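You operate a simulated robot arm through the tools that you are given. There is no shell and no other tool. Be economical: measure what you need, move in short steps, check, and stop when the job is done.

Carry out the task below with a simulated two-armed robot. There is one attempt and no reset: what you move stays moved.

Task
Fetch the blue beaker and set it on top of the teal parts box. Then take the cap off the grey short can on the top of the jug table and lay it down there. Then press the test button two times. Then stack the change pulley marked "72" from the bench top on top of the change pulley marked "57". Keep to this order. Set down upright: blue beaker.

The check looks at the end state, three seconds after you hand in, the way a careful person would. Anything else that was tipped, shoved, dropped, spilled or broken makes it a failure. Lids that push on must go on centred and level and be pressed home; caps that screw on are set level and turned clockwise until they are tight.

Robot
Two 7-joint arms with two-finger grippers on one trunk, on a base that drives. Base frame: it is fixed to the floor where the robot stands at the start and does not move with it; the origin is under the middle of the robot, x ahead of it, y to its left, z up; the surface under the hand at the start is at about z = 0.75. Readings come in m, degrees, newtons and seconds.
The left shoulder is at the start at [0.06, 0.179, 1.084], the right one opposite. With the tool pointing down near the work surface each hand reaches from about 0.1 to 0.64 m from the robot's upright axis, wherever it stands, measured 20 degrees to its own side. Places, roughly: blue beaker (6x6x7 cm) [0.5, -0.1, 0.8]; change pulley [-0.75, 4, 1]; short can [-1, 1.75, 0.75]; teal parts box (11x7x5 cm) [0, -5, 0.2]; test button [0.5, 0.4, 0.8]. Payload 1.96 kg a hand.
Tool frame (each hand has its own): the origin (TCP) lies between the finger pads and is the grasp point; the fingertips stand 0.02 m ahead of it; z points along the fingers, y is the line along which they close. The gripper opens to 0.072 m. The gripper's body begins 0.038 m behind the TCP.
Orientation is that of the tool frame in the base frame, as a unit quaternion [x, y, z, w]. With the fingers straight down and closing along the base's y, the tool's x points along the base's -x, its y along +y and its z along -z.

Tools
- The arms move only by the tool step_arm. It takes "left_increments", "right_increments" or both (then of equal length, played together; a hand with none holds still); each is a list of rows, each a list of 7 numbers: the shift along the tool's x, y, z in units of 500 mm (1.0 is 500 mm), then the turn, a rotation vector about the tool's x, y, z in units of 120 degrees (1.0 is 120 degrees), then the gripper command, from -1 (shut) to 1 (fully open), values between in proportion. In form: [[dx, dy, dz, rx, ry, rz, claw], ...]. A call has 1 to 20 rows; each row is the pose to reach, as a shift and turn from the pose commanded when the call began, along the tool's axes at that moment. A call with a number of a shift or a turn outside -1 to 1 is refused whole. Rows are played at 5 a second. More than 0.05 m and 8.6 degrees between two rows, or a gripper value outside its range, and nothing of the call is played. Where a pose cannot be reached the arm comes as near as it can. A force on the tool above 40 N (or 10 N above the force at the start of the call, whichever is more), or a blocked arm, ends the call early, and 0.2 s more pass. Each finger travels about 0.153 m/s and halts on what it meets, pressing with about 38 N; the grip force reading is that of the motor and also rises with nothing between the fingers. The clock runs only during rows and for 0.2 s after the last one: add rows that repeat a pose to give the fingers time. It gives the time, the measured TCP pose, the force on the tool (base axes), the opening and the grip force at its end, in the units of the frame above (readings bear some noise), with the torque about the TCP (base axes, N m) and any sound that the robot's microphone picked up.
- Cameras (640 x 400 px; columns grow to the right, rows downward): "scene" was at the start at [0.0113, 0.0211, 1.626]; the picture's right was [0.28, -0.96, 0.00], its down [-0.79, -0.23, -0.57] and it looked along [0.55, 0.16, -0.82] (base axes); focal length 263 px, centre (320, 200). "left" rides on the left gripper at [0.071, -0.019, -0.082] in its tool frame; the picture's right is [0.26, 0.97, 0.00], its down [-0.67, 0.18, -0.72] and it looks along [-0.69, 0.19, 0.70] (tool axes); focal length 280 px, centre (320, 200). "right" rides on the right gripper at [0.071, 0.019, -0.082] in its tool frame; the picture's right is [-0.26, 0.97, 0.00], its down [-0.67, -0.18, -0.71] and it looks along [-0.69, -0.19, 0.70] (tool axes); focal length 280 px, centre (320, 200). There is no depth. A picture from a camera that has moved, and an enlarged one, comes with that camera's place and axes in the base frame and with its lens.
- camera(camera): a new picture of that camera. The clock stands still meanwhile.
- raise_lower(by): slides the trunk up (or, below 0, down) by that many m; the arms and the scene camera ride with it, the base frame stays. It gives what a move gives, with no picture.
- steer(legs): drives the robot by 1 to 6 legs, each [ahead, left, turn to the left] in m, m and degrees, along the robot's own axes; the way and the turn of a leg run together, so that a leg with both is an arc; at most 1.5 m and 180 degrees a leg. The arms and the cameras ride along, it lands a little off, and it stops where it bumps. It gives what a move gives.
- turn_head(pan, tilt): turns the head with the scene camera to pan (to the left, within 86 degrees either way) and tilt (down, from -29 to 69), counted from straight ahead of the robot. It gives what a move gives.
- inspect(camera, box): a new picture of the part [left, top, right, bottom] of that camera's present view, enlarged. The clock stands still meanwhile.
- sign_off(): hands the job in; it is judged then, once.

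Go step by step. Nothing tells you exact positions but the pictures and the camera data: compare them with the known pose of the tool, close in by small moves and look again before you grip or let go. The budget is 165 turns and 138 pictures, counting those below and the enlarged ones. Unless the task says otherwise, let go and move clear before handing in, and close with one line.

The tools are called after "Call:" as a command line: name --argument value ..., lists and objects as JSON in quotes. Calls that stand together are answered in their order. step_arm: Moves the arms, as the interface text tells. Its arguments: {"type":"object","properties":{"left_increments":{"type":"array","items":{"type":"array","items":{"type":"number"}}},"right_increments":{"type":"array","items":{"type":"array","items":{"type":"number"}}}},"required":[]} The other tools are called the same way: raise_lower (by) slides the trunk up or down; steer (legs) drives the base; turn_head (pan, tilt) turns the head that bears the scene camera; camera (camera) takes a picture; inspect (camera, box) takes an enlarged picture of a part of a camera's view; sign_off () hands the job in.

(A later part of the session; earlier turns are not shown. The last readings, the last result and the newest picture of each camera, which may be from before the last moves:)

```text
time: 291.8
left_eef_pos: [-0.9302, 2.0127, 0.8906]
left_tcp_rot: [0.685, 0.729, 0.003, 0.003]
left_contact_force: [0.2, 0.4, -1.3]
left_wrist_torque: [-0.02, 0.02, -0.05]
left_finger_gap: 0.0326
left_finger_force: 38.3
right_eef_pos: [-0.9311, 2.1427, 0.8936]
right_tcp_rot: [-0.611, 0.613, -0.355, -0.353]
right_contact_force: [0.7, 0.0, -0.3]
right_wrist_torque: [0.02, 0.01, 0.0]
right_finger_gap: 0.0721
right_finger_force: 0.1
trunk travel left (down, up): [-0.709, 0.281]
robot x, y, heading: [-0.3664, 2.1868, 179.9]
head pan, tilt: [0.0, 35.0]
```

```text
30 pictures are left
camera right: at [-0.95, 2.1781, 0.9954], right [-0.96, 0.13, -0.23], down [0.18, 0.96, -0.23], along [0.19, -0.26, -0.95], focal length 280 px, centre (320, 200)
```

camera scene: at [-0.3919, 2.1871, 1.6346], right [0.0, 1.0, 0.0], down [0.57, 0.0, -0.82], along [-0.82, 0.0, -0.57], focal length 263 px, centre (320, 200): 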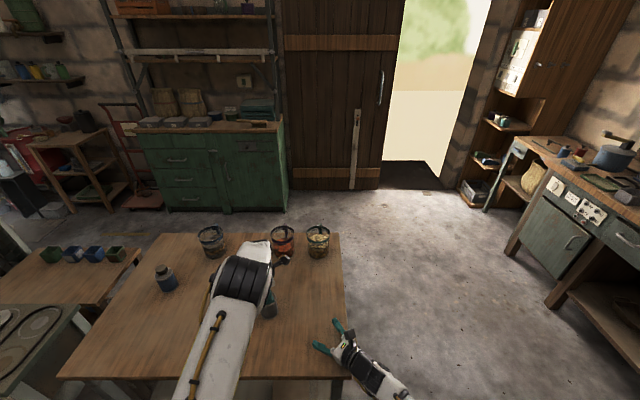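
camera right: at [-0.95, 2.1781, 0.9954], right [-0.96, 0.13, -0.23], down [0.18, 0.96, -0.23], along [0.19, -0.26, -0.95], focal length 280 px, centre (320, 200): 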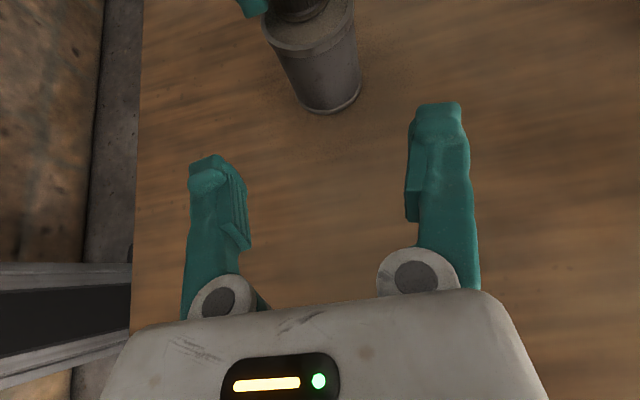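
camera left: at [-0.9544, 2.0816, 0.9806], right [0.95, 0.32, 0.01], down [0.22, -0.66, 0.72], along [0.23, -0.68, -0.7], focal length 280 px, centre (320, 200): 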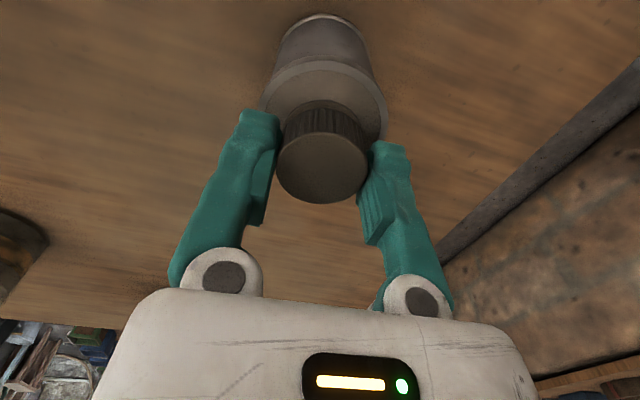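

The can is directly ahead. First I'll open the left hand and wind it back so its camera clears the +y side, then slide the right hand in.

Call:
step_arm --left_increments '[[0, 0, 0, 0, 0, 0, 0.0], [0, 0, 0, 0, 0, 0, 0.5], [0, 0, 0, 0, 0, 0.07, 0.5], [0, 0, 0, 0, 0, 0.14, 0.5], [0, 0, 0, 0, 0, 0.21, 0.5], [0, 0, 0, 0, 0, 0.28, 0.5], [0, 0, 0, 0, 0, 0.35, 0.5], [0, 0, 0, 0, 0, 0.42, 0.5], [0, 0, 0, 0, 0, 0.49, 0.5], [0, 0, 0, 0, 0, 0.56, 0.5], [0, 0, 0, 0, 0, 0.63, 0.5], [0, 0, 0, 0, 0, 0.7, 0.5], [0, 0, 0, 0, 0, 0.78, 0.5]]'

Call:
step_arm --left_increments '[[0, 0, 0, 0, 0, 0.07, 0.5], [0, 0, 0, 0, 0, 0.14, 0.5], [0, 0, 0, 0, 0, 0.21, 0.5], [0, 0, 0, 0, 0, 0.28, 0.5], [0, 0, 0, 0, 0, 0.35, 0.5], [0, 0, 0, 0, 0, 0.42, 0.5], [0, 0, 0, 0, 0, 0.49, 0.5], [0, 0, 0, 0, 0, 0.56, 0.5], [0, 0, 0, 0, 0, 0.63, 0.5], [0, 0, 0, 0, 0, 0.7, 0.5]]' --right_increments '[[0, 0, 0.02, 0, 0, 0, 1], [0, 0, 0.06, 0, 0, 0, 1], [0, 0, 0.1, 0, 0, 0, 1], [0, 0, 0.14, 0, 0, 0, 1], [0, 0, 0.18, 0, 0, 0, 1], [0, 0, 0.21, 0, 0, 0, 1], [0, 0, 0.23, 0, 0, 0, 1], [0, 0, 0.25, 0, 0, 0, 1], [0, 0, 0.26, 0, 0, 0, 1], [0, 0, 0.26, 0, 0, 0, 1]]'

Call:
camera --camera "right"

```text
refused: row 13 steps farther than a row can; nothing moved
```

```text
time: 294.0
left_eef_pos: [-0.9304, 2.0126, 0.8913]
left_tcp_rot: [0.997, 0.081, 0.003, -0.002]
left_contact_force: [-0.2, 0.4, 0.7]
left_wrist_torque: [0.0, 0.0, 0.0]
left_finger_gap: 0.054
left_finger_force: 0.1
right_eef_pos: [-0.93, 2.0293, 0.8277]
right_tcp_rot: [-0.612, 0.613, -0.355, -0.352]
right_contact_force: [0.1, 0.5, 0.0]
right_wrist_torque: [0.03, 0.0, -0.01]
right_finger_gap: 0.0718
right_finger_force: 0.0
trunk travel left (down, up): [-0.709, 0.281]
robot x, y, heading: [-0.3678, 2.1857, 179.8]
head pan, tilt: [0.0, 35.0]
```

```text
29 pictures are left
camera right: at [-0.9498, 2.0642, 0.9303], right [-0.96, 0.13, -0.23], down [0.19, 0.96, -0.23], along [0.19, -0.26, -0.95], focal length 280 px, centre (320, 200)
```

right: 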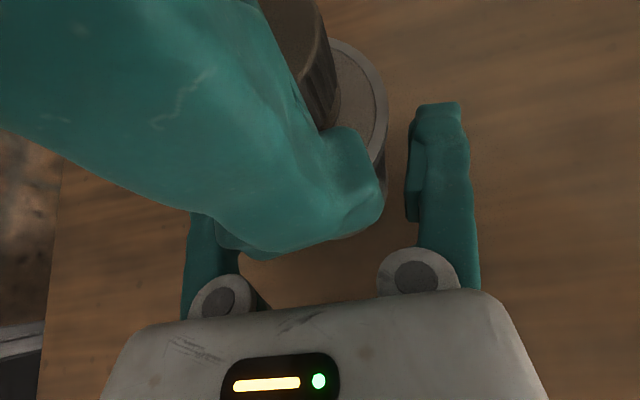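

The right hand is around the can, so I'll nudge 6 mm further and close on the body. The left hand winds back for a full stroke.

Call:
step_arm --right_increments '[[0.006, 0, 0.0104, 0, 0, 0, 1], [0.006, 0, 0.0104, 0, 0, 0, 0.8], [0.006, 0, 0.0104, 0, 0, 0, 0.6], [0.006, 0, 0.0104, 0, 0, 0, 0.3], [0.006, 0, 0.0104, 0, 0, 0, 0], [0.006, 0, 0.0104, 0, 0, 0, -0.5], [0.006, 0, 0.0104, 0, 0, 0, -1], [0.006, 0, 0.0104, 0, 0, 0, -1], [0.006, 0, 0.0104, 0, 0, 0, -1], [0.006, 0, 0.0104, 0, 0, 0, -1]]' --left_increments '[[0, 0, 0, 0, 0, 0.07, 0.5], [0, 0, 0, 0, 0, 0.14, 0.5], [0, 0, 0, 0, 0, 0.21, 0.5], [0, 0, 0, 0, 0, 0.28, 0.5], [0, 0, 0, 0, 0, 0.35, 0.5], [0, 0, 0, 0, 0, 0.42, 0.5], [0, 0, 0, 0, 0, 0.49, 0.5], [0, 0, 0, 0, 0, 0.56, 0.5], [0, 0, 0, 0, 0, 0.63, 0.5], [0, 0, 0, 0, 0, 0.7, 0.5]]'

Call:
camera --camera "left"

```text
time: 294.8
left_eef_pos: [-0.9319, 2.0077, 0.8923]
left_tcp_rot: [0.994, -0.107, 0.0, 0.002]
left_contact_force: [-0.5, -0.3, 0.3]
left_wrist_torque: [0.06, -0.05, 0.07]
left_finger_gap: 0.0542
left_finger_force: 0.0
right_eef_pos: [-0.9307, 2.0242, 0.8274]
right_tcp_rot: [0.612, -0.612, 0.355, 0.353]
right_contact_force: [0.5, 0.1, -0.7]
right_wrist_torque: [-0.1, 0.1, -0.03]
right_finger_gap: 0.0582
right_finger_force: 0.0
trunk travel left (down, up): [-0.709, 0.281]
robot x, y, heading: [-0.3685, 2.1839, 179.8]
head pan, tilt: [0.0, 35.0]
stopped in row 3 (left hand): the force on the tool passed its limit at 45 N (the readings are from after the stop); the commanded pose is now the measured one
```

```text
28 pictures are left
camera left: at [-0.8588, 2.0116, 0.9732], right [0.05, -1.0, 0.0], down [-0.7, -0.03, 0.72], along [-0.72, -0.04, -0.7], focal length 280 px, centre (320, 200)
```

left: 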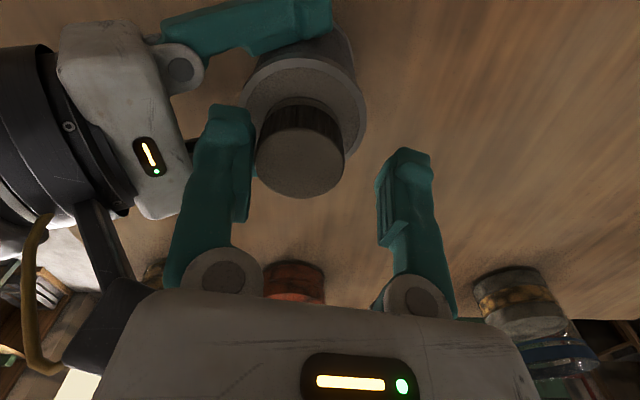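

The left hand bumped the right hand's camera stalk and stopped. I'll finish closing the right hand on the can first, with the left staying put.

Call:
step_arm --right_increments '[[0, 0, 0, 0, 0, 0, 0.5], [0, 0, 0, 0, 0, 0, 0.2], [0, 0, 0, 0, 0, 0, -0.3], [0, 0, 0, 0, 0, 0, -1], [0, 0, 0, 0, 0, 0, -1]]'

Call:
step_arm --left_increments '[[0, -0.004, 0, 0, 0, -0.03, 0.5], [0, -0.006, 0, 0, 0, -0.03, 0.2], [0, -0.006, 0, 0, 0, -0.03, -0.2], [0, -0.006, 0, 0, 0, -0.03, -1], [0, -0.006, 0, 0, 0, -0.03, -1]]'

```text
time: 296.0
left_eef_pos: [-0.9327, 2.0075, 0.8919]
left_tcp_rot: [0.994, -0.108, -0.002, 0.001]
left_contact_force: [-0.8, -3.0, 2.9]
left_wrist_torque: [0.22, 0.0, 0.08]
left_finger_gap: 0.0541
left_finger_force: 0.2
right_eef_pos: [-0.9299, 2.0255, 0.828]
right_tcp_rot: [-0.612, 0.613, -0.353, -0.353]
right_contact_force: [-0.3, 1.4, 0.1]
right_wrist_torque: [-0.43, 0.14, -0.07]
right_finger_gap: 0.0567
right_finger_force: 37.5
trunk travel left (down, up): [-0.709, 0.281]
robot x, y, heading: [-0.3665, 2.1854, 180.1]
head pan, tilt: [0.0, 35.0]
```

```text
time: 297.2
left_eef_pos: [-0.9319, 2.0107, 0.8932]
left_tcp_rot: [0.997, -0.077, -0.003, 0.001]
left_contact_force: [-1.7, -14.8, 9.6]
left_wrist_torque: [2.65, -0.22, 0.77]
left_finger_gap: 0.0321
left_finger_force: 37.6
right_eef_pos: [-0.9301, 2.0246, 0.8288]
right_tcp_rot: [-0.612, 0.613, -0.354, -0.354]
right_contact_force: [-4.1, 12.6, 6.3]
right_wrist_torque: [-4.19, 0.6, -1.04]
right_finger_gap: 0.056
right_finger_force: 37.7
trunk travel left (down, up): [-0.709, 0.281]
robot x, y, heading: [-0.362, 2.1886, 179.9]
head pan, tilt: [0.0, 35.0]
```

Both hands hold now, with the can at 0.056 and the cap at 0.032. I'll turn the cap counter-clockwise about 60°.

Call:
step_arm --left_increments '[[0, 0, 0, 0, 0, -0.06, -1], [0, 0, 0, 0, 0, -0.12, -1], [0, 0, 0, 0, 0, -0.18, -1], [0, 0, 0, 0, 0, -0.24, -1], [0, 0, -0.001, 0, 0, -0.3, -1], [0, 0, -0.001, 0, 0, -0.36, -1], [0, 0, -0.001, 0, 0, -0.42, -1], [0, 0, -0.001, 0, 0, -0.48, -1]]'

```text
time: 299.0
left_eef_pos: [-0.9312, 2.0117, 0.8934]
left_tcp_rot: [0.91, 0.414, -0.001, 0.001]
left_contact_force: [23.9, -4.8, 9.7]
left_wrist_torque: [0.15, -0.84, -0.01]
left_finger_gap: 0.0321
left_finger_force: 38.0
right_eef_pos: [-0.9306, 2.0259, 0.8284]
right_tcp_rot: [-0.612, 0.614, -0.353, -0.354]
right_contact_force: [-25.5, 9.2, 0.2]
right_wrist_torque: [-0.6, -0.58, -0.39]
right_finger_gap: 0.0559
right_finger_force: 38.5
trunk travel left (down, up): [-0.709, 0.281]
robot x, y, heading: [-0.3702, 2.1838, 179.9]
head pan, tilt: [0.0, 35.0]
```

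Call:
step_arm --left_increments '[[0, 0, -0.004, 0, 0, 0, -1], [0, 0, -0.006, 0, 0, 0, -1]]'

Call:
camera --camera "left"

```text
time: 299.6
left_eef_pos: [-0.9321, 2.0099, 0.8952]
left_tcp_rot: [0.91, 0.414, -0.002, 0.001]
left_contact_force: [15.7, -10.2, -12.4]
left_wrist_torque: [0.04, -0.35, 0.0]
left_finger_gap: 0.0323
left_finger_force: 38.9
right_eef_pos: [-0.9303, 2.0238, 0.8294]
right_tcp_rot: [0.612, -0.612, 0.355, 0.353]
right_contact_force: [-15.3, 10.9, 12.9]
right_wrist_torque: [-0.78, -0.59, -0.24]
right_finger_gap: 0.0562
right_finger_force: 37.5
trunk travel left (down, up): [-0.709, 0.281]
robot x, y, heading: [-0.3678, 2.1835, 179.8]
head pan, tilt: [0.0, 35.0]
```

```text
27 pictures are left
camera left: at [-0.899, 2.0764, 0.9755], right [0.9, -0.44, 0.0], down [-0.31, -0.63, 0.72], along [-0.31, -0.65, -0.7], focal length 280 px, centre (320, 200)
```

left: 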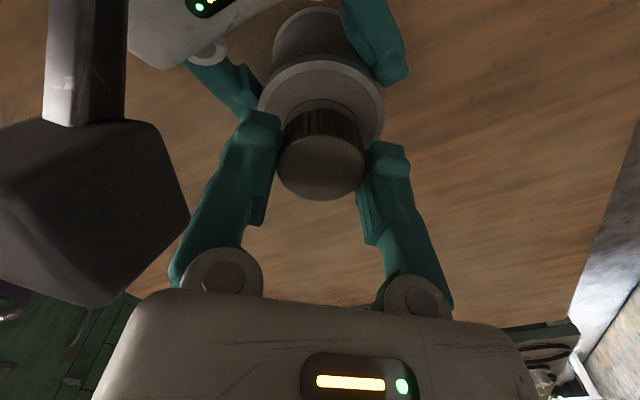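

There's 12 N of resistance, so it's still threaded. I'll repeat with another full stroke: open, wind back, regrip, turn.

Call:
step_arm --left_increments '[[0, 0, 0.004, 0, 0, 0, -0.4], [0, 0, 0.004, 0, 0, 0, 0.2], [0, 0, 0.004, 0, 0, 0.06, 0.2], [0, 0, 0.004, 0, 0, 0.12, 0.2], [0, 0, 0.004, 0, 0, 0.18, 0.2], [0, 0, 0.004, 0, 0, 0.24, 0.2], [0, 0, 0.004, 0, 0, 0.3, 0.2], [0, 0, 0.004, 0, 0, 0.36, 0.2], [0, 0, 0.004, 0, 0, 0.42, 0.2], [0, 0, 0.004, 0, 0, 0.46, 0.0], [0, 0, 0.004, 0, 0, 0.46, -1], [0, 0, 0.004, 0, 0, 0.46, -1], [0, 0, 0.004, 0, 0, 0.4, -1], [0, 0, 0.004, 0, 0, 0.34, -1], [0, 0, 0.004, 0, 0, 0.28, -1], [0, 0, 0.003, 0, 0, 0.22, -1], [0, 0, 0.003, 0, 0, 0.16, -1], [0, 0, 0.002, 0, 0, 0.1, -1], [0, 0, 0.002, 0, 0, 0.04, -1], [0, 0, 0.002, 0, 0, 0.0, -1]]'

Call:
step_arm --left_increments '[[0, 0, 0.002, 0, 0, 0, -0.4], [0, 0, 0.002, 0, 0, 0, 0.2], [0, 0, 0.002, 0, 0, 0.06, 0.2], [0, 0, 0.002, 0, 0, 0.12, 0.2], [0, 0, 0.002, 0, 0, 0.18, 0.2], [0, 0, 0.002, 0, 0, 0.24, 0.2], [0, 0, 0.002, 0, 0, 0.3, 0.2], [0, 0, 0.002, 0, 0, 0.36, 0.2], [0, 0, 0.002, 0, 0, 0.42, 0.2], [0, 0, 0.002, 0, 0, 0.46, 0.0], [0, 0, 0.002, 0, 0, 0.46, -1], [0, 0, 0.002, 0, 0, 0.46, -1], [0, 0, 0.002, 0, 0, 0.4, -1], [0, 0, 0.002, 0, 0, 0.34, -1], [0, 0, 0.002, 0, 0, 0.28, -1], [0, 0, 0.001, 0, 0, 0.22, -1], [0, 0, 0.001, 0, 0, 0.16, -1], [0, 0, 0.0, 0, 0, 0.1, -1], [0, 0, 0.0, 0, 0, 0.04, -1], [0, 0, 0.0, 0, 0, 0.0, -1]]'

```text
time: 303.8
left_eef_pos: [-0.9318, 2.0093, 0.8946]
left_tcp_rot: [0.91, 0.414, -0.001, 0.001]
left_contact_force: [0.5, -9.6, 0.1]
left_wrist_torque: [0.13, -0.29, -0.03]
left_finger_gap: 0.033
left_finger_force: 38.5
right_eef_pos: [-0.9311, 2.0263, 0.8278]
right_tcp_rot: [-0.611, 0.614, -0.353, -0.353]
right_contact_force: [0.3, 10.0, 0.2]
right_wrist_torque: [-0.75, 0.34, 0.02]
right_finger_gap: 0.056
right_finger_force: 38.4
trunk travel left (down, up): [-0.709, 0.281]
robot x, y, heading: [-0.3633, 2.1886, 179.8]
head pan, tilt: [0.0, 35.0]
```

```text
time: 308.0
left_eef_pos: [-0.9311, 2.0098, 0.8939]
left_tcp_rot: [0.91, 0.415, -0.001, 0.002]
left_contact_force: [-2.5, -10.9, 0.3]
left_wrist_torque: [-0.21, 0.05, -0.1]
left_finger_gap: 0.0334
left_finger_force: 37.6
right_eef_pos: [-0.9304, 2.0245, 0.828]
right_tcp_rot: [-0.611, 0.614, -0.354, -0.353]
right_contact_force: [3.1, 11.3, -0.9]
right_wrist_torque: [-0.55, 0.21, 0.16]
right_finger_gap: 0.0557
right_finger_force: 38.1
trunk travel left (down, up): [-0.709, 0.281]
robot x, y, heading: [-0.3652, 2.1853, 179.8]
head pan, tilt: [0.0, 35.0]
```

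Two more strokes are done with the cap still gripped. I'll test by lifting 5 mm.

Call:
step_arm --left_increments '[[0, 0, -0.004, 0, 0, 0, -1], [0, 0, -0.01, 0, 0, 0, -1]]'

Call:
camera --camera "left"

```text
time: 308.6
left_eef_pos: [-0.93, 2.0092, 0.899]
left_tcp_rot: [0.91, 0.414, 0.0, 0.002]
left_contact_force: [-2.5, -14.9, -12.1]
left_wrist_torque: [-0.14, 0.1, -0.02]
left_finger_gap: 0.0335
left_finger_force: 38.2
right_eef_pos: [-0.9302, 2.0238, 0.8283]
right_tcp_rot: [-0.612, 0.613, -0.354, -0.353]
right_contact_force: [2.4, 15.0, 10.1]
right_wrist_torque: [-1.04, 0.16, 0.03]
right_finger_gap: 0.0557
right_finger_force: 38.7
trunk travel left (down, up): [-0.709, 0.281]
robot x, y, heading: [-0.367, 2.1873, 179.8]
head pan, tilt: [0.0, 35.0]
```

```text
26 pictures are left
camera left: at [-0.8985, 2.0766, 0.9797], right [0.9, -0.44, 0.0], down [-0.31, -0.63, 0.72], along [-0.31, -0.65, -0.7], focal length 280 px, centre (320, 200)
```

left: 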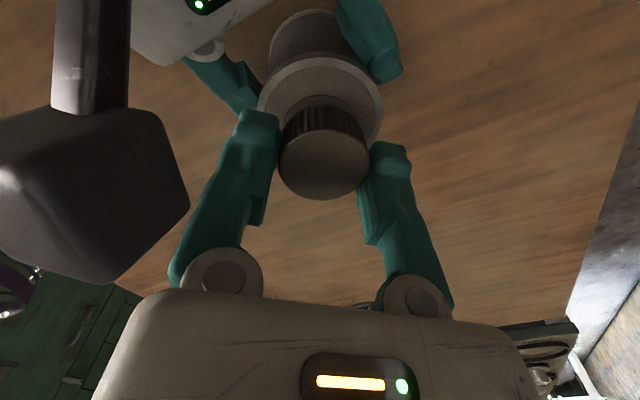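

It's still threaded but rising slowly. I'll do more strokes with slight upward preload.

Call:
step_arm --left_increments '[[0, 0, 0.004, 0, 0, 0, -0.4], [0, 0, 0.004, 0, 0, 0, 0.2], [0, 0, 0.004, 0, 0, 0.06, 0.2], [0, 0, 0.004, 0, 0, 0.12, 0.2], [0, 0, 0.004, 0, 0, 0.18, 0.2], [0, 0, 0.004, 0, 0, 0.24, 0.2], [0, 0, 0.004, 0, 0, 0.3, 0.2], [0, 0, 0.004, 0, 0, 0.36, 0.2], [0, 0, 0.004, 0, 0, 0.42, 0.2], [0, 0, 0.004, 0, 0, 0.48, 0.0], [0, 0, 0.004, 0, 0, 0.48, -1], [0, 0, 0.004, 0, 0, 0.48, -1], [0, 0, 0.004, 0, 0, 0.42, -1], [0, 0, 0.003, 0, 0, 0.36, -1], [0, 0, 0.002, 0, 0, 0.29, -1], [0, 0, 0.001, 0, 0, 0.22, -1], [0, 0, 0.001, 0, 0, 0.15, -1], [0, 0, 0.0, 0, 0, 0.08, -1], [0, 0, 0.0, 0, 0, 0.02, -1], [0, 0, 0.0, 0, 0, -0.04, -1]]'

Call:
step_arm --left_increments '[[0, 0, 0.0, 0, 0, 0, -0.4], [0, 0, 0.0, 0, 0, 0, 0.2], [0, 0, 0.0, 0, 0, 0.06, 0.2], [0, 0, 0.0, 0, 0, 0.12, 0.2], [0, 0, 0.0, 0, 0, 0.18, 0.2], [0, 0, 0.0, 0, 0, 0.24, 0.2], [0, 0, 0.0, 0, 0, 0.31, 0.2], [0, 0, 0.0, 0, 0, 0.38, 0.2], [0, 0, 0.0, 0, 0, 0.45, 0.2], [0, 0, 0.0, 0, 0, 0.52, 0.0], [0, 0, 0.0, 0, 0, 0.52, -1], [0, 0, 0.0, 0, 0, 0.52, -1], [0, 0, 0.0, 0, 0, 0.45, -1], [0, 0, 0.0, 0, 0, 0.38, -1], [0, 0, -0.001, 0, 0, 0.31, -1], [0, 0, -0.001, 0, 0, 0.24, -1], [0, 0, -0.002, 0, 0, 0.17, -1], [0, 0, -0.002, 0, 0, 0.1, -1], [0, 0, -0.003, 0, 0, 0.04, -1], [0, 0, -0.003, 0, 0, 0.0, -1]]'

Call:
step_arm --left_increments '[[0, 0, -0.005, 0, 0, 0, -1], [0, 0, -0.01, 0, 0, 0, -1]]'

```text
time: 312.8
left_eef_pos: [-0.9311, 2.0096, 0.8997]
left_tcp_rot: [0.892, 0.452, -0.001, 0.001]
left_contact_force: [1.3, -11.5, -0.1]
left_wrist_torque: [-0.29, -0.02, -0.11]
left_finger_gap: 0.0325
left_finger_force: 37.7
right_eef_pos: [-0.9301, 2.0248, 0.8276]
right_tcp_rot: [-0.612, 0.613, -0.353, -0.353]
right_contact_force: [-0.9, 11.2, -1.8]
right_wrist_torque: [-0.55, -0.03, 0.1]
right_finger_gap: 0.0558
right_finger_force: 37.8
trunk travel left (down, up): [-0.709, 0.281]
robot x, y, heading: [-0.3642, 2.1837, 180.0]
head pan, tilt: [0.0, 35.0]
```

```text
time: 315.2
left_eef_pos: [-0.9334, 2.0136, 0.9061]
left_tcp_rot: [0.997, -0.078, -0.005, -0.001]
left_contact_force: [13.3, 12.9, 28.4]
left_wrist_torque: [-0.21, -0.43, 0.08]
left_finger_gap: 0.0125
left_finger_force: 37.5
right_eef_pos: [-0.9291, 2.0257, 0.8289]
right_tcp_rot: [-0.612, 0.614, -0.352, -0.353]
right_contact_force: [-14.6, -14.3, -8.9]
right_wrist_torque: [0.62, -0.7, -0.24]
right_finger_gap: 0.0555
right_finger_force: 37.7
trunk travel left (down, up): [-0.709, 0.281]
robot x, y, heading: [-0.3648, 2.1843, 179.8]
head pan, tilt: [0.0, 35.0]
stopped in row 12 (left hand): the force on the tool passed its limit at 41 N (the readings are from after the stop); the commanded pose is now the measured one
```

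```text
time: 315.8
left_eef_pos: [-0.9334, 2.0139, 0.9092]
left_tcp_rot: [0.997, -0.078, -0.005, 0.0]
left_contact_force: [5.5, 18.9, 15.5]
left_wrist_torque: [0.07, -0.16, 0.11]
left_finger_gap: 0.0063
left_finger_force: 33.4
right_eef_pos: [-0.9293, 2.0236, 0.8292]
right_tcp_rot: [-0.612, 0.613, -0.353, -0.354]
right_contact_force: [-10.9, -20.8, 4.0]
right_wrist_torque: [0.69, -0.17, -0.3]
right_finger_gap: 0.0556
right_finger_force: 38.0
trunk travel left (down, up): [-0.709, 0.281]
robot x, y, heading: [-0.3676, 2.1866, 179.7]
head pan, tilt: [0.0, 35.0]
```

The left fingers have closed past the cap. I'll look.

Call:
camera --camera "left"

```text
25 pictures are left
camera left: at [-0.8592, 2.022, 0.9899], right [0.11, -0.99, 0.0], down [-0.69, -0.08, 0.72], along [-0.72, -0.08, -0.69], focal length 280 px, centre (320, 200)
```

left: 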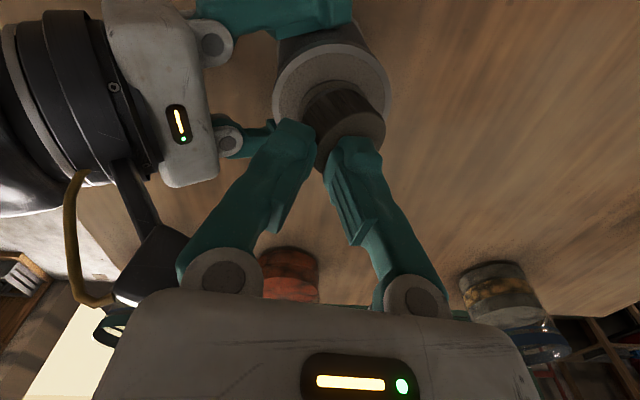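

Call:
step_arm --left_increments '[[0, 0, -0.02, 0, 0, 0, -1], [0, 0, -0.06, 0, 0, 0, -0.5], [0, 0, -0.06, 0, 0, 0, 0.3], [0, 0, -0.06, 0, 0, 0, 0.6]]'

Call:
camera --camera "left"

```text
time: 316.8
left_eef_pos: [-0.9319, 2.0117, 0.9408]
left_tcp_rot: [0.997, -0.078, -0.004, 0.0]
left_contact_force: [0.1, -0.1, -0.1]
left_wrist_torque: [-0.01, 0.0, -0.02]
left_finger_gap: 0.0576
left_finger_force: 0.1
right_eef_pos: [-0.9303, 2.0253, 0.8283]
right_tcp_rot: [-0.612, 0.613, -0.352, -0.354]
right_contact_force: [-0.6, -2.7, 20.7]
right_wrist_torque: [-0.97, 0.03, -0.06]
right_finger_gap: 0.0554
right_finger_force: 37.8
trunk travel left (down, up): [-0.709, 0.281]
robot x, y, heading: [-0.3641, 2.1859, 179.6]
head pan, tilt: [0.0, 35.0]
```

```text
24 pictures are left
camera left: at [-0.8577, 2.02, 1.0204], right [0.11, -0.99, 0.0], down [-0.69, -0.08, 0.72], along [-0.72, -0.08, -0.69], focal length 280 px, centre (320, 200)
```

left: 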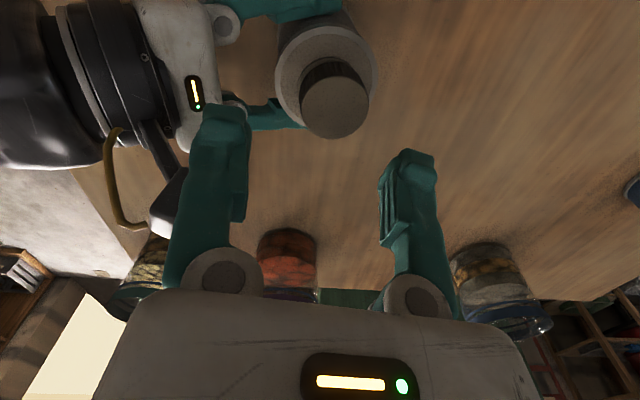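

The cap is still on, with its top at about 0.89. I'll re-centre, go lower and keep stroking without the rising offset.

Call:
step_arm --left_increments '[[0.012, 0.01, 0.03, 0, 0, 0, 0.6], [0.012, 0.01, 0.08, 0, 0, 0, 0.6], [0.012, 0.01, 0.11, 0, 0, 0, 0.6], [0.012, 0.01, 0.11, 0, 0, 0, 0], [0.012, 0.01, 0.11, 0, 0, 0, -1], [0.012, 0.01, 0.11, 0, 0, 0, -1], [0.012, 0.01, 0.11, 0, 0, -0.07, -1], [0.012, 0.01, 0.11, 0, 0, -0.14, -1], [0.012, 0.01, 0.11, 0, 0, -0.21, -1], [0.012, 0.01, 0.11, 0, 0, -0.28, -1], [0.012, 0.01, 0.11, 0, 0, -0.35, -1], [0.012, 0.01, 0.11, 0, 0, -0.42, -1], [0.012, 0.01, 0.11, 0, 0, -0.49, -1], [0.012, 0.01, 0.11, 0, 0, -0.55, -1]]'

Call:
step_arm --left_increments '[[0, 0, 0.0, 0, 0, 0, -0.4], [0, 0, 0.0, 0, 0, 0, 0.2], [0, 0, 0.0, 0, 0, 0.06, 0.2], [0, 0, 0.0, 0, 0, 0.13, 0.2], [0, 0, 0.0, 0, 0, 0.2, 0.2], [0, 0, 0.0, 0, 0, 0.27, 0.2], [0, 0, 0.0, 0, 0, 0.34, 0.2], [0, 0, 0.0, 0, 0, 0.41, 0.2], [0, 0, 0.0, 0, 0, 0.48, 0.2], [0, 0, 0.0, 0, 0, 0.52, 0.0], [0, 0, 0.0, 0, 0, 0.52, -1], [0, 0, 0.0, 0, 0, 0.52, -1], [0, 0, 0.0, 0, 0, 0.45, -1], [0, 0, 0.0, 0, 0, 0.38, -1], [0, 0, 0, 0, 0, 0.31, -1], [0, 0, 0, 0, 0, 0.24, -1], [0, 0, 0, 0, 0, 0.17, -1], [0, 0, 0, 0, 0, 0.1, -1], [0, 0, 0, 0, 0, 0.04, -1], [0, 0, 0, 0, 0, 0.0, -1]]'

Call:
step_arm --left_increments '[[0, 0, 0.0, 0, 0, 0, -0.4], [0, 0, 0.0, 0, 0, 0, 0.2], [0, 0, 0.0, 0, 0, 0.06, 0.2], [0, 0, 0.0, 0, 0, 0.13, 0.2], [0, 0, 0.0, 0, 0, 0.2, 0.2], [0, 0, 0.0, 0, 0, 0.27, 0.2], [0, 0, 0.0, 0, 0, 0.34, 0.2], [0, 0, 0.0, 0, 0, 0.41, 0.2], [0, 0, 0.0, 0, 0, 0.48, 0.2], [0, 0, 0.0, 0, 0, 0.52, 0.0], [0, 0, 0.0, 0, 0, 0.52, -1], [0, 0, 0.0, 0, 0, 0.52, -1], [0, 0, 0.0, 0, 0, 0.45, -1], [0, 0, 0.0, 0, 0, 0.38, -1], [0, 0, 0, 0, 0, 0.31, -1], [0, 0, 0, 0, 0, 0.24, -1], [0, 0, 0, 0, 0, 0.17, -1], [0, 0, 0, 0, 0, 0.1, -1], [0, 0, 0, 0, 0, 0.04, -1], [0, 0, 0, 0, 0, 0.0, -1]]'

Call:
step_arm --left_increments '[[0, 0, -0.004, 0, 0, 0, -1], [0, 0, -0.01, 0, 0, 0, -1]]'

```text
time: 319.8
left_eef_pos: [-0.9291, 2.0065, 0.8852]
left_tcp_rot: [0.878, 0.478, -0.004, -0.003]
left_contact_force: [11.1, 8.3, 21.5]
left_wrist_torque: [0.18, -0.17, -0.12]
left_finger_gap: 0.0339
left_finger_force: 37.4
right_eef_pos: [-0.929, 2.026, 0.8277]
right_tcp_rot: [-0.612, 0.614, -0.352, -0.353]
right_contact_force: [-18.6, -6.9, 3.4]
right_wrist_torque: [-0.31, -0.13, -0.35]
right_finger_gap: 0.0558
right_finger_force: 37.9
trunk travel left (down, up): [-0.709, 0.281]
robot x, y, heading: [-0.365, 2.1861, 180.0]
head pan, tilt: [0.0, 35.0]
```

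```text
time: 324.0
left_eef_pos: [-0.9283, 2.0061, 0.883]
left_tcp_rot: [0.878, 0.478, -0.003, -0.002]
left_contact_force: [0.7, 2.4, 2.6]
left_wrist_torque: [0.0, -0.05, -0.01]
left_finger_gap: 0.0334
left_finger_force: 38.2
right_eef_pos: [-0.9291, 2.0252, 0.8272]
right_tcp_rot: [-0.613, 0.613, -0.352, -0.352]
right_contact_force: [3.1, -3.4, 6.4]
right_wrist_torque: [-0.18, -0.13, 0.1]
right_finger_gap: 0.0554
right_finger_force: 38.8
trunk travel left (down, up): [-0.709, 0.281]
robot x, y, heading: [-0.3653, 2.1868, 179.9]
head pan, tilt: [0.0, 35.0]
```

```text
time: 328.2
left_eef_pos: [-0.928, 2.0073, 0.8829]
left_tcp_rot: [0.878, 0.478, -0.003, -0.001]
left_contact_force: [-1.1, -0.8, 0.1]
left_wrist_torque: [-0.03, 0.01, 0.01]
left_finger_gap: 0.0328
left_finger_force: 37.8
right_eef_pos: [-0.9306, 2.0251, 0.8278]
right_tcp_rot: [-0.612, 0.614, -0.352, -0.352]
right_contact_force: [1.9, 0.5, 4.4]
right_wrist_torque: [-0.24, 0.0, 0.04]
right_finger_gap: 0.0554
right_finger_force: 38.9
trunk travel left (down, up): [-0.709, 0.281]
robot x, y, heading: [-0.3671, 2.1862, 179.7]
head pan, tilt: [0.0, 35.0]
```

```text
time: 328.8
left_eef_pos: [-0.9284, 2.0064, 0.8892]
left_tcp_rot: [0.879, 0.477, -0.004, -0.002]
left_contact_force: [0.3, -1.2, -1.1]
left_wrist_torque: [-0.02, 0.0, -0.02]
left_finger_gap: 0.0325
left_finger_force: 38.0
right_eef_pos: [-0.9293, 2.0262, 0.8279]
right_tcp_rot: [-0.611, 0.615, -0.351, -0.353]
right_contact_force: [1.0, 0.0, 3.5]
right_wrist_torque: [-0.21, -0.18, 0.06]
right_finger_gap: 0.0555
right_finger_force: 37.9
trunk travel left (down, up): [-0.709, 0.281]
robot x, y, heading: [-0.3657, 2.1859, 180.1]
head pan, tilt: [0.0, 35.0]
```

The lift shows no resistance, so the cap is free. I'll raise it 5 cm and confirm.

Call:
step_arm --left_increments '[[0, 0, -0.03, 0, 0, 0, -1], [0, 0, -0.07, 0, 0, 0, -1], [0, 0, -0.12, 0, 0, 0, -1], [0, 0, -0.16, 0, 0, 0, -1]]'

Call:
camera --camera "left"

```text
time: 329.8
left_eef_pos: [-0.9275, 2.0061, 0.9683]
left_tcp_rot: [0.879, 0.477, -0.003, -0.002]
left_contact_force: [0.4, 0.2, -0.3]
left_wrist_torque: [-0.02, 0.0, 0.0]
left_finger_gap: 0.0321
left_finger_force: 38.0
right_eef_pos: [-0.93, 2.025, 0.8276]
right_tcp_rot: [-0.612, 0.614, -0.352, -0.352]
right_contact_force: [-1.0, 0.3, 3.3]
right_wrist_torque: [-0.17, 0.01, -0.06]
right_finger_gap: 0.0553
right_finger_force: 38.0
trunk travel left (down, up): [-0.709, 0.281]
robot x, y, heading: [-0.3631, 2.1869, 179.7]
head pan, tilt: [0.0, 35.0]
```

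```text
23 pictures are left
camera left: at [-0.9047, 2.0755, 1.0488], right [0.95, -0.31, -0.01], down [-0.21, -0.66, 0.72], along [-0.22, -0.68, -0.7], focal length 280 px, centre (320, 200)
```

left: 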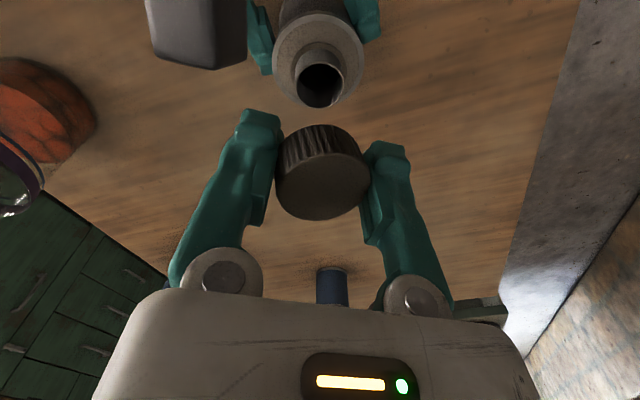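

The cap is off and the can's mouth is open. I'll carry the cap to a clear spot at about (-0.82, 1.88) and lower it.

Call:
step_arm --left_increments '[[-0.02, 0.07, 0, 0, 0, 0, -1], [-0.045, 0.15, 0, 0, 0, 0, -1], [-0.07, 0.23, 0, 0, 0, 0, -1], [-0.095, 0.312, 0, 0, 0, 0, -1], [-0.095, 0.312, 0.08, 0, 0, 0, -1], [-0.095, 0.312, 0.16, 0, 0, 0, -1], [-0.095, 0.312, 0.23, 0, 0, 0, -1], [-0.095, 0.312, 0.28, 0, 0, 0, -1]]'

Call:
step_arm --left_increments '[[0, 0, 0.01, 0, 0, 0, -1], [0, 0, 0.02, 0, 0, 0, -1], [0, 0, 0.03, 0, 0, 0, -1], [0, 0, 0.038, 0, 0, 0, -1], [0, 0, 0.046, 0, 0, 0, -1]]'

Call:
camera --camera "left"

```text
time: 331.6
left_eef_pos: [-0.824, 1.882, 0.8303]
left_tcp_rot: [0.879, 0.477, -0.004, -0.002]
left_contact_force: [0.4, 0.4, -0.1]
left_wrist_torque: [-0.04, 0.02, -0.02]
left_finger_gap: 0.0322
left_finger_force: 37.8
right_eef_pos: [-0.9298, 2.0246, 0.8264]
right_tcp_rot: [-0.611, 0.614, -0.352, -0.353]
right_contact_force: [-0.2, -1.1, 1.2]
right_wrist_torque: [-0.13, -0.01, -0.06]
right_finger_gap: 0.0553
right_finger_force: 37.4
trunk travel left (down, up): [-0.709, 0.281]
robot x, y, heading: [-0.3613, 2.1869, 179.7]
head pan, tilt: [0.0, 35.0]
```

```text
time: 332.8
left_eef_pos: [-0.8252, 1.8816, 0.8054]
left_tcp_rot: [0.878, 0.478, -0.003, -0.003]
left_contact_force: [0.8, 0.2, -0.3]
left_wrist_torque: [-0.01, 0.02, 0.02]
left_finger_gap: 0.0324
left_finger_force: 38.1
right_eef_pos: [-0.9308, 2.0251, 0.8275]
right_tcp_rot: [-0.612, 0.614, -0.353, -0.352]
right_contact_force: [0.4, -0.4, 1.3]
right_wrist_torque: [-0.13, 0.02, -0.02]
right_finger_gap: 0.0555
right_finger_force: 38.3
trunk travel left (down, up): [-0.709, 0.281]
robot x, y, heading: [-0.3643, 2.1827, 179.7]
head pan, tilt: [0.0, 35.0]
```

```text
22 pictures are left
camera left: at [-0.8013, 1.9519, 0.8857], right [0.95, -0.31, -0.01], down [-0.21, -0.67, 0.72], along [-0.22, -0.68, -0.7], focal length 280 px, centre (320, 200)
```

left: 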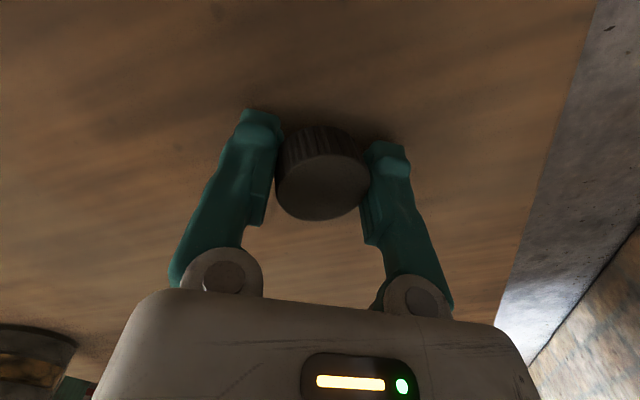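

Near the table but not touching yet. I'll continue down in small steps until contact.

Call:
step_arm --left_increments '[[0, 0, 0.008, 0, 0, 0, -1], [0, 0, 0.014, 0, 0, 0, -1], [0, 0, 0.02, 0, 0, 0, -1], [0, 0, 0.026, 0, 0, 0, -1]]'

```text
time: 333.6
left_eef_pos: [-0.8249, 1.8817, 0.7998]
left_tcp_rot: [0.879, 0.477, -0.007, -0.003]
left_contact_force: [10.0, 3.5, 28.4]
left_wrist_torque: [-0.25, -0.75, 0.11]
left_finger_gap: 0.0323
left_finger_force: 38.0
right_eef_pos: [-0.9273, 2.0267, 0.8294]
right_tcp_rot: [-0.612, 0.613, -0.353, -0.354]
right_contact_force: [0.6, -0.2, -1.0]
right_wrist_torque: [0.0, -0.01, 0.04]
right_finger_gap: 0.0555
right_finger_force: 38.5
trunk travel left (down, up): [-0.709, 0.281]
robot x, y, heading: [-0.3675, 2.1826, 179.9]
head pan, tilt: [0.0, 35.0]
stopped in row 3 (left hand): the force on the tool passed its limit at 44 N (the readings are from after the stop); the commanded pose is now the measured one
```

The cap touches the table. I'll release the left hand and rise, then open the right hand and back it off the can.

Call:
step_arm --left_increments '[[0, 0, -0.003, 0, 0, 0, -1], [0, 0, -0.003, 0, 0, 0, -0.4], [0, 0, -0.003, 0, 0, 0, 0.2], [0, 0, -0.003, 0, 0, 0, 0.4], [0, 0, -0.04, 0, 0, 0, 0.4], [0, 0, -0.12, 0, 0, 0, 0.4], [0, 0, -0.2, 0, 0, 0, 0.4]]' --right_increments '[[0, 0, 0, 0, 0, 0, 0.3], [0, 0, 0, 0, 0, 0, 0.7], [0, 0, 0, 0, 0, 0, 1], [0, 0, 0, 0, 0, 0, 1], [0, 0, -0.05, 0, 0, 0, 1], [0, 0, -0.14, 0, 0, 0, 1], [0, 0, -0.22, 0, 0, 0, 1]]'

Call:
camera --camera "left"

Call:
camera --camera "right"

```text
time: 335.2
left_eef_pos: [-0.8257, 1.8814, 0.8993]
left_tcp_rot: [0.879, 0.477, -0.007, -0.003]
left_contact_force: [0.3, -0.3, 1.1]
left_wrist_torque: [-0.03, 0.02, 0.03]
left_finger_gap: 0.0503
left_finger_force: 0.0
right_eef_pos: [-0.9317, 2.1196, 0.8828]
right_tcp_rot: [-0.612, 0.614, -0.352, -0.353]
right_contact_force: [-0.8, 0.6, 1.0]
right_wrist_torque: [0.0, 0.0, -0.03]
right_finger_gap: 0.072
right_finger_force: 0.0
trunk travel left (down, up): [-0.709, 0.281]
robot x, y, heading: [-0.3609, 2.189, 179.8]
head pan, tilt: [0.0, 35.0]
```

```text
21 pictures are left
camera left: at [-0.8013, 1.9525, 0.9794], right [0.95, -0.31, -0.01], down [-0.21, -0.66, 0.72], along [-0.23, -0.68, -0.69], focal length 280 px, centre (320, 200)
```

left: 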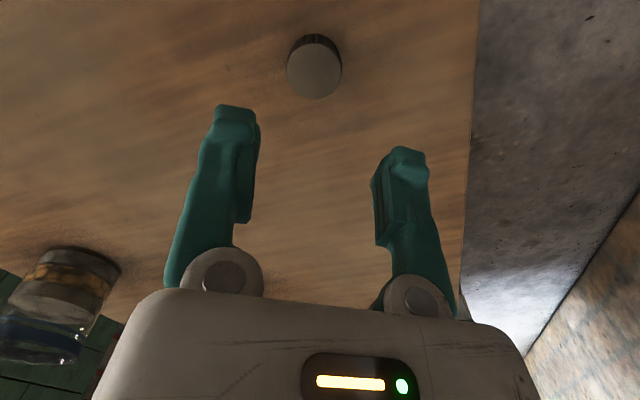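

```text
20 pictures are left
camera right: at [-0.9492, 2.1551, 0.985], right [-0.96, 0.13, -0.23], down [0.18, 0.96, -0.22], along [0.19, -0.26, -0.95], focal length 280 px, centre (320, 200)
```

right: 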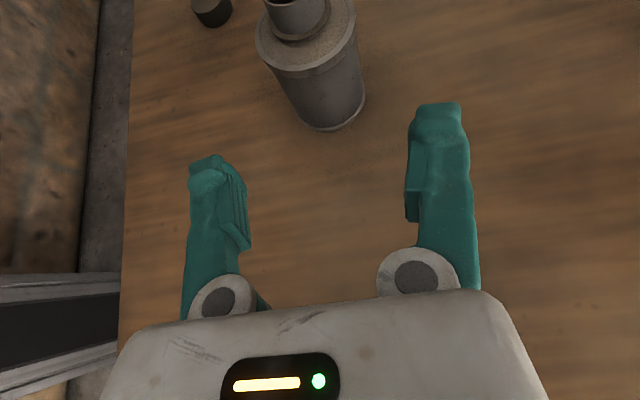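

The cap lies on the table and the can stands upright. I'll fold both arms back to carrying poses before driving to the test button.

Call:
step_arm --left_increments '[[0, 0, -0.06, 0, 0, 0.0, 0.4], [0.0, 0.0, -0.1, 0, 0, 0.03, 0], [0.01, 0.02, -0.14, 0, 0, 0.07, -0.5], [0.02, 0.04, -0.18, 0, 0, 0.11, -1], [0.035, 0.06, -0.22, 0, 0, 0.15, -1], [0.05, 0.08, -0.26, 0, 0, 0.19, -1], [0.065, 0.1, -0.3, 0, 0, 0.23, -1], [0.08, 0.12, -0.33, 0, 0, 0.27, -1], [0.09, 0.14, -0.36, 0, 0, 0.31, -1], [0.1, 0.16, -0.36, 0, 0, 0.35, -1], [0.11, 0.17, -0.36, 0, 0, 0.38, -1], [0.12, 0.18, -0.36, 0, 0, 0.41, -1], [0.125, 0.19, -0.36, 0, 0, 0.44, -1], [0.13, 0.2, -0.36, 0, 0, 0.475, -1], [0.13, 0.2, -0.36, 0, 0, 0.475, -1], [0.13, 0.2, -0.36, 0, 0, 0.475, -1]]' --right_increments '[[0.0, 0, -0.06, 0, 0, 0, 1], [0.0, -0.02, -0.13, 0.0, -0.0, -0.0, 1], [0.005, -0.05, -0.19, 0.028, -0.028, -0.048, 1], [0.01, -0.08, -0.24, 0.056, -0.056, -0.097, 1], [0.014, -0.11, -0.28, 0.084, -0.084, -0.145, 1], [0.019, -0.15, -0.32, 0.112, -0.112, -0.194, 1], [0.023, -0.19, -0.36, 0.14, -0.14, -0.242, 1], [0.028, -0.23, -0.4, 0.168, -0.168, -0.29, 1], [0.032, -0.27, -0.43, 0.196, -0.196, -0.338, 1], [0.037, -0.3, -0.46, 0.224, -0.224, -0.387, 1], [0.042, -0.34, -0.49, 0.252, -0.252, -0.435, 1], [0.046, -0.38, -0.52, 0.28, -0.28, -0.483, 1], [0.051, -0.41, -0.54, 0.308, -0.308, -0.531, 1], [0.055, -0.44, -0.56, 0.336, -0.336, -0.58, 1], [0.06, -0.46, -0.568, 0.363, -0.363, -0.628, 1], [0.064, -0.46, -0.568, 0.389, -0.389, -0.675, 1]]'

Call:
steer --legs '[[-0.24, 0, 0], [0, 0, 90]]'

```text
time: 338.6
left_eef_pos: [-0.7038, 1.8807, 1.0749]
left_tcp_rot: [1.0, 0.001, -0.006, 0.001]
left_contact_force: [0.1, -0.3, 0.4]
left_wrist_torque: [0.0, 0.01, 0.0]
left_finger_gap: 0.0
left_finger_force: 29.3
right_eef_pos: [-0.7002, 2.3485, 1.0526]
right_tcp_rot: [1.0, 0.0, 0.001, -0.002]
right_contact_force: [-0.5, -0.1, 0.6]
right_wrist_torque: [0.01, 0.02, -0.01]
right_finger_gap: 0.0722
right_finger_force: 0.0
right hand out of reach, approached as far as the arm can: row 6, 7, 8, 9, 10, 11
trunk travel left (down, up): [-0.709, 0.281]
robot x, y, heading: [-0.3668, 2.1854, 179.6]
head pan, tilt: [0.0, 35.0]
```

```text
time: 344.3
left_eef_pos: [0.1879, 1.8509, 1.0764]
left_tcp_rot: [0.701, 0.713, -0.003, 0.004]
left_contact_force: [0.6, 0.6, -0.5]
left_wrist_torque: [-0.01, 0.05, 0.01]
left_finger_gap: 0.0001
left_finger_force: 29.3
right_eef_pos: [-0.2795, 1.8475, 1.0537]
right_tcp_rot: [0.703, 0.712, 0.001, -0.002]
right_contact_force: [-0.5, 0.6, 1.4]
right_wrist_torque: [0.02, -0.04, 0.01]
right_finger_gap: 0.0717
right_finger_force: 0.0
trunk travel left (down, up): [-0.709, 0.281]
robot x, y, heading: [-0.1241, 2.1814, -89.2]
head pan, tilt: [0.0, 35.0]
```

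Call:
steer --legs '[[1.3, 0.0, -0.8], [0.69, 0, 0], [0, 0, 90]]'

Call:
camera --camera "left"

```text
time: 358.1
left_eef_pos: [0.2218, 0.4903, 1.0755]
left_tcp_rot: [-0.004, 1.0, 0.002, 0.007]
left_contact_force: [0.1, 0.0, 0.1]
left_wrist_torque: [0.0, -0.04, 0.02]
left_finger_gap: 0.0
left_finger_force: 30.1
right_eef_pos: [0.2199, 0.0225, 1.0526]
right_tcp_rot: [-0.002, 1.0, -0.001, -0.001]
right_contact_force: [0.1, 0.5, 0.0]
right_wrist_torque: [-0.02, 0.0, -0.01]
right_finger_gap: 0.0719
right_finger_force: 0.0
trunk travel left (down, up): [-0.709, 0.281]
robot x, y, heading: [-0.112, 0.1839, 0.4]
head pan, tilt: [0.0, 35.0]
```

```text
19 pictures are left
camera left: at [0.1501, 0.4703, 1.1551], right [-0.27, 0.96, 0.0], down [0.66, 0.19, 0.72], along [0.7, 0.19, -0.69], focal length 280 px, centre (320, 200)
```

left: 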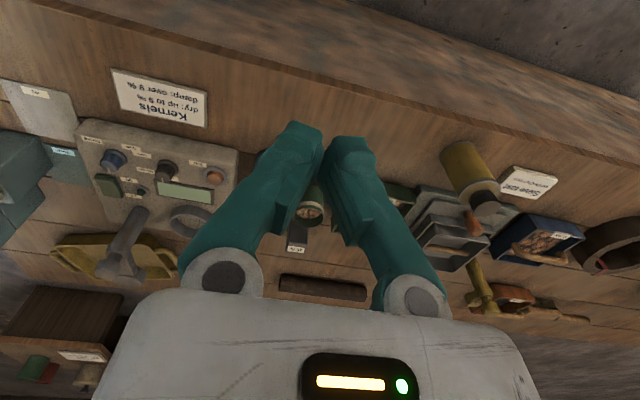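

The test button triangulates to (0.495, 0.383, 0.81). I'll move the base 10 cm closer and bring the closed left fingers above it.

Call:
steer --legs '[[0.1, 0, -0.4]]'

Call:
step_arm --left_increments '[[-0.06, -0.03, 0.05, 0, 0, 0, -1], [-0.12, -0.07, 0.1, 0, 0, 0, -1], [-0.18, -0.11, 0.16, 0, 0, 0, -1], [-0.24, -0.15, 0.22, 0, 0, 0, -1], [-0.3, -0.19, 0.28, 0, 0, 0, -1], [-0.346, -0.214, 0.34, 0, 0, 0, -1], [-0.346, -0.214, 0.4, 0, 0, 0, -1], [-0.346, -0.214, 0.4, 0, 0, 0, -1]]'

Call:
camera --camera "left"

```text
time: 359.2
left_eef_pos: [0.3246, 0.4874, 1.0764]
left_tcp_rot: [-0.001, 1.0, 0.001, 0.006]
left_contact_force: [0.3, -0.8, -0.4]
left_wrist_torque: [-0.02, 0.0, 0.01]
left_finger_gap: 0.0002
left_finger_force: 28.8
right_eef_pos: [0.3183, 0.0211, 1.053]
right_tcp_rot: [0.001, 1.0, -0.001, -0.001]
right_contact_force: [0.4, -1.3, 0.0]
right_wrist_torque: [0.02, -0.03, 0.0]
right_finger_gap: 0.0723
right_finger_force: 0.0
trunk travel left (down, up): [-0.709, 0.281]
robot x, y, heading: [-0.0153, 0.181, -0.1]
head pan, tilt: [0.0, 35.0]
```

```text
time: 361.0
left_eef_pos: [0.4986, 0.381, 0.8766]
left_tcp_rot: [0.0, 1.0, 0.001, 0.006]
left_contact_force: [-0.9, -0.1, 0.5]
left_wrist_torque: [-0.01, 0.02, 0.04]
left_finger_gap: 0.0
left_finger_force: 29.7
right_eef_pos: [0.3184, 0.0205, 1.0542]
right_tcp_rot: [0.001, 1.0, -0.001, -0.001]
right_contact_force: [0.2, 0.3, 0.2]
right_wrist_torque: [0.0, 0.04, 0.0]
right_finger_gap: 0.072
right_finger_force: 0.1
trunk travel left (down, up): [-0.709, 0.281]
robot x, y, heading: [-0.0163, 0.1828, -0.2]
head pan, tilt: [0.0, 35.0]
```

```text
18 pictures are left
camera left: at [0.427, 0.3616, 0.9568], right [-0.26, 0.97, 0.0], down [0.67, 0.18, 0.72], along [0.7, 0.19, -0.69], focal length 280 px, centre (320, 200)
```

left: 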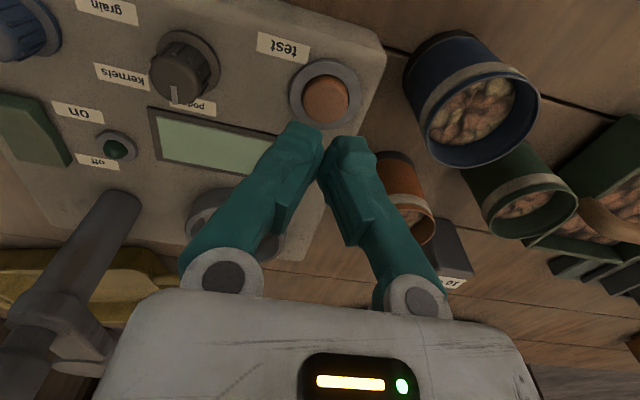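

The button is right beneath, at (0.4975, 0.385). I'll descend and press in small steps, then release.

Call:
step_arm --left_increments '[[0.002, 0.008, 0.03, 0, 0, 0, -1], [0.002, 0.008, 0.06, 0, 0, 0, -1], [0.002, 0.008, 0.078, 0, 0, 0, -1], [0.002, 0.008, 0.086, 0, 0, 0, -1], [0.002, 0.008, 0.092, 0, 0, 0, -1]]'

```text
time: 362.2
left_eef_pos: [0.4979, 0.3861, 0.8318]
left_tcp_rot: [0.0, 1.0, 0.001, 0.006]
left_contact_force: [-0.1, -0.1, 0.4]
left_wrist_torque: [0.0, 0.01, 0.0]
left_finger_gap: 0.0
left_finger_force: 29.6
right_eef_pos: [0.3187, 0.0201, 1.0525]
right_tcp_rot: [0.0, 1.0, -0.001, -0.001]
right_contact_force: [-0.6, -0.5, 0.3]
right_wrist_torque: [0.02, -0.01, -0.01]
right_finger_gap: 0.072
right_finger_force: 0.1
trunk travel left (down, up): [-0.709, 0.281]
robot x, y, heading: [-0.0115, 0.1803, -0.0]
head pan, tilt: [0.0, 35.0]
```

Call:
step_arm --left_increments '[[0, 0, 0.003, 0, 0, 0, -1], [0, 0, 0.006, 0, 0, 0, -1], [0, 0, 0.009, 0, 0, 0, -1], [0, 0, 0.012, 0, 0, 0, -1]]'

```text
time: 363.2
left_eef_pos: [0.4981, 0.3852, 0.8262]
left_tcp_rot: [0.0, 1.0, 0.001, 0.007]
left_contact_force: [-1.1, 0.4, 2.3]
left_wrist_torque: [0.0, -0.02, 0.01]
left_finger_gap: 0.0059
left_finger_force: 29.2
right_eef_pos: [0.3193, 0.0211, 1.0547]
right_tcp_rot: [0.001, 1.0, 0.0, -0.001]
right_contact_force: [-0.1, -0.3, -0.1]
right_wrist_torque: [0.01, -0.01, -0.01]
right_finger_gap: 0.0721
right_finger_force: 0.1
trunk travel left (down, up): [-0.709, 0.281]
robot x, y, heading: [-0.0127, 0.1825, -0.4]
head pan, tilt: [0.0, 35.0]
heard: click
```

I heard a click: that's the first press. I'll release fully, then press again to the same depth.

Call:
step_arm --left_increments '[[0, 0, -0.01, 0, 0, 0, -1], [0, 0, -0.03, 0, 0, 0, -1], [0, 0, -0.03, 0, 0, 0, -1], [0, 0, -0.03, 0, 0, 0, -1]]'

Call:
step_arm --left_increments '[[0, 0, 0.015, 0, 0, 0, -1], [0, 0, 0.024, 0, 0, 0, -1], [0, 0, 0.027, 0, 0, 0, -1], [0, 0, 0.03, 0, 0, 0, -1]]'

```text
time: 364.2
left_eef_pos: [0.499, 0.3853, 0.8408]
left_tcp_rot: [0.0, 1.0, 0.0, 0.006]
left_contact_force: [-0.3, 0.0, -0.7]
left_wrist_torque: [-0.02, 0.0, -0.02]
left_finger_gap: 0.0
left_finger_force: 29.7
right_eef_pos: [0.3199, 0.0221, 1.053]
right_tcp_rot: [0.001, 1.0, -0.001, -0.002]
right_contact_force: [-0.6, 0.5, 0.1]
right_wrist_torque: [0.0, -0.02, -0.01]
right_finger_gap: 0.0719
right_finger_force: 0.1
trunk travel left (down, up): [-0.709, 0.281]
robot x, y, heading: [-0.0136, 0.1818, -0.2]
head pan, tilt: [0.0, 35.0]
```

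```text
time: 365.2
left_eef_pos: [0.499, 0.3868, 0.8272]
left_tcp_rot: [0.0, 1.0, 0.0, 0.006]
left_contact_force: [0.0, -1.0, 2.1]
left_wrist_torque: [-0.06, 0.03, 0.01]
left_finger_gap: 0.0059
left_finger_force: 29.7
right_eef_pos: [0.3185, 0.0215, 1.0542]
right_tcp_rot: [0.001, 1.0, 0.0, -0.001]
right_contact_force: [-0.4, 0.3, 0.3]
right_wrist_torque: [-0.04, -0.01, 0.0]
right_finger_gap: 0.072
right_finger_force: 0.0
trunk travel left (down, up): [-0.709, 0.281]
robot x, y, heading: [-0.0126, 0.1854, -0.3]
head pan, tilt: [0.0, 35.0]
heard: click
```

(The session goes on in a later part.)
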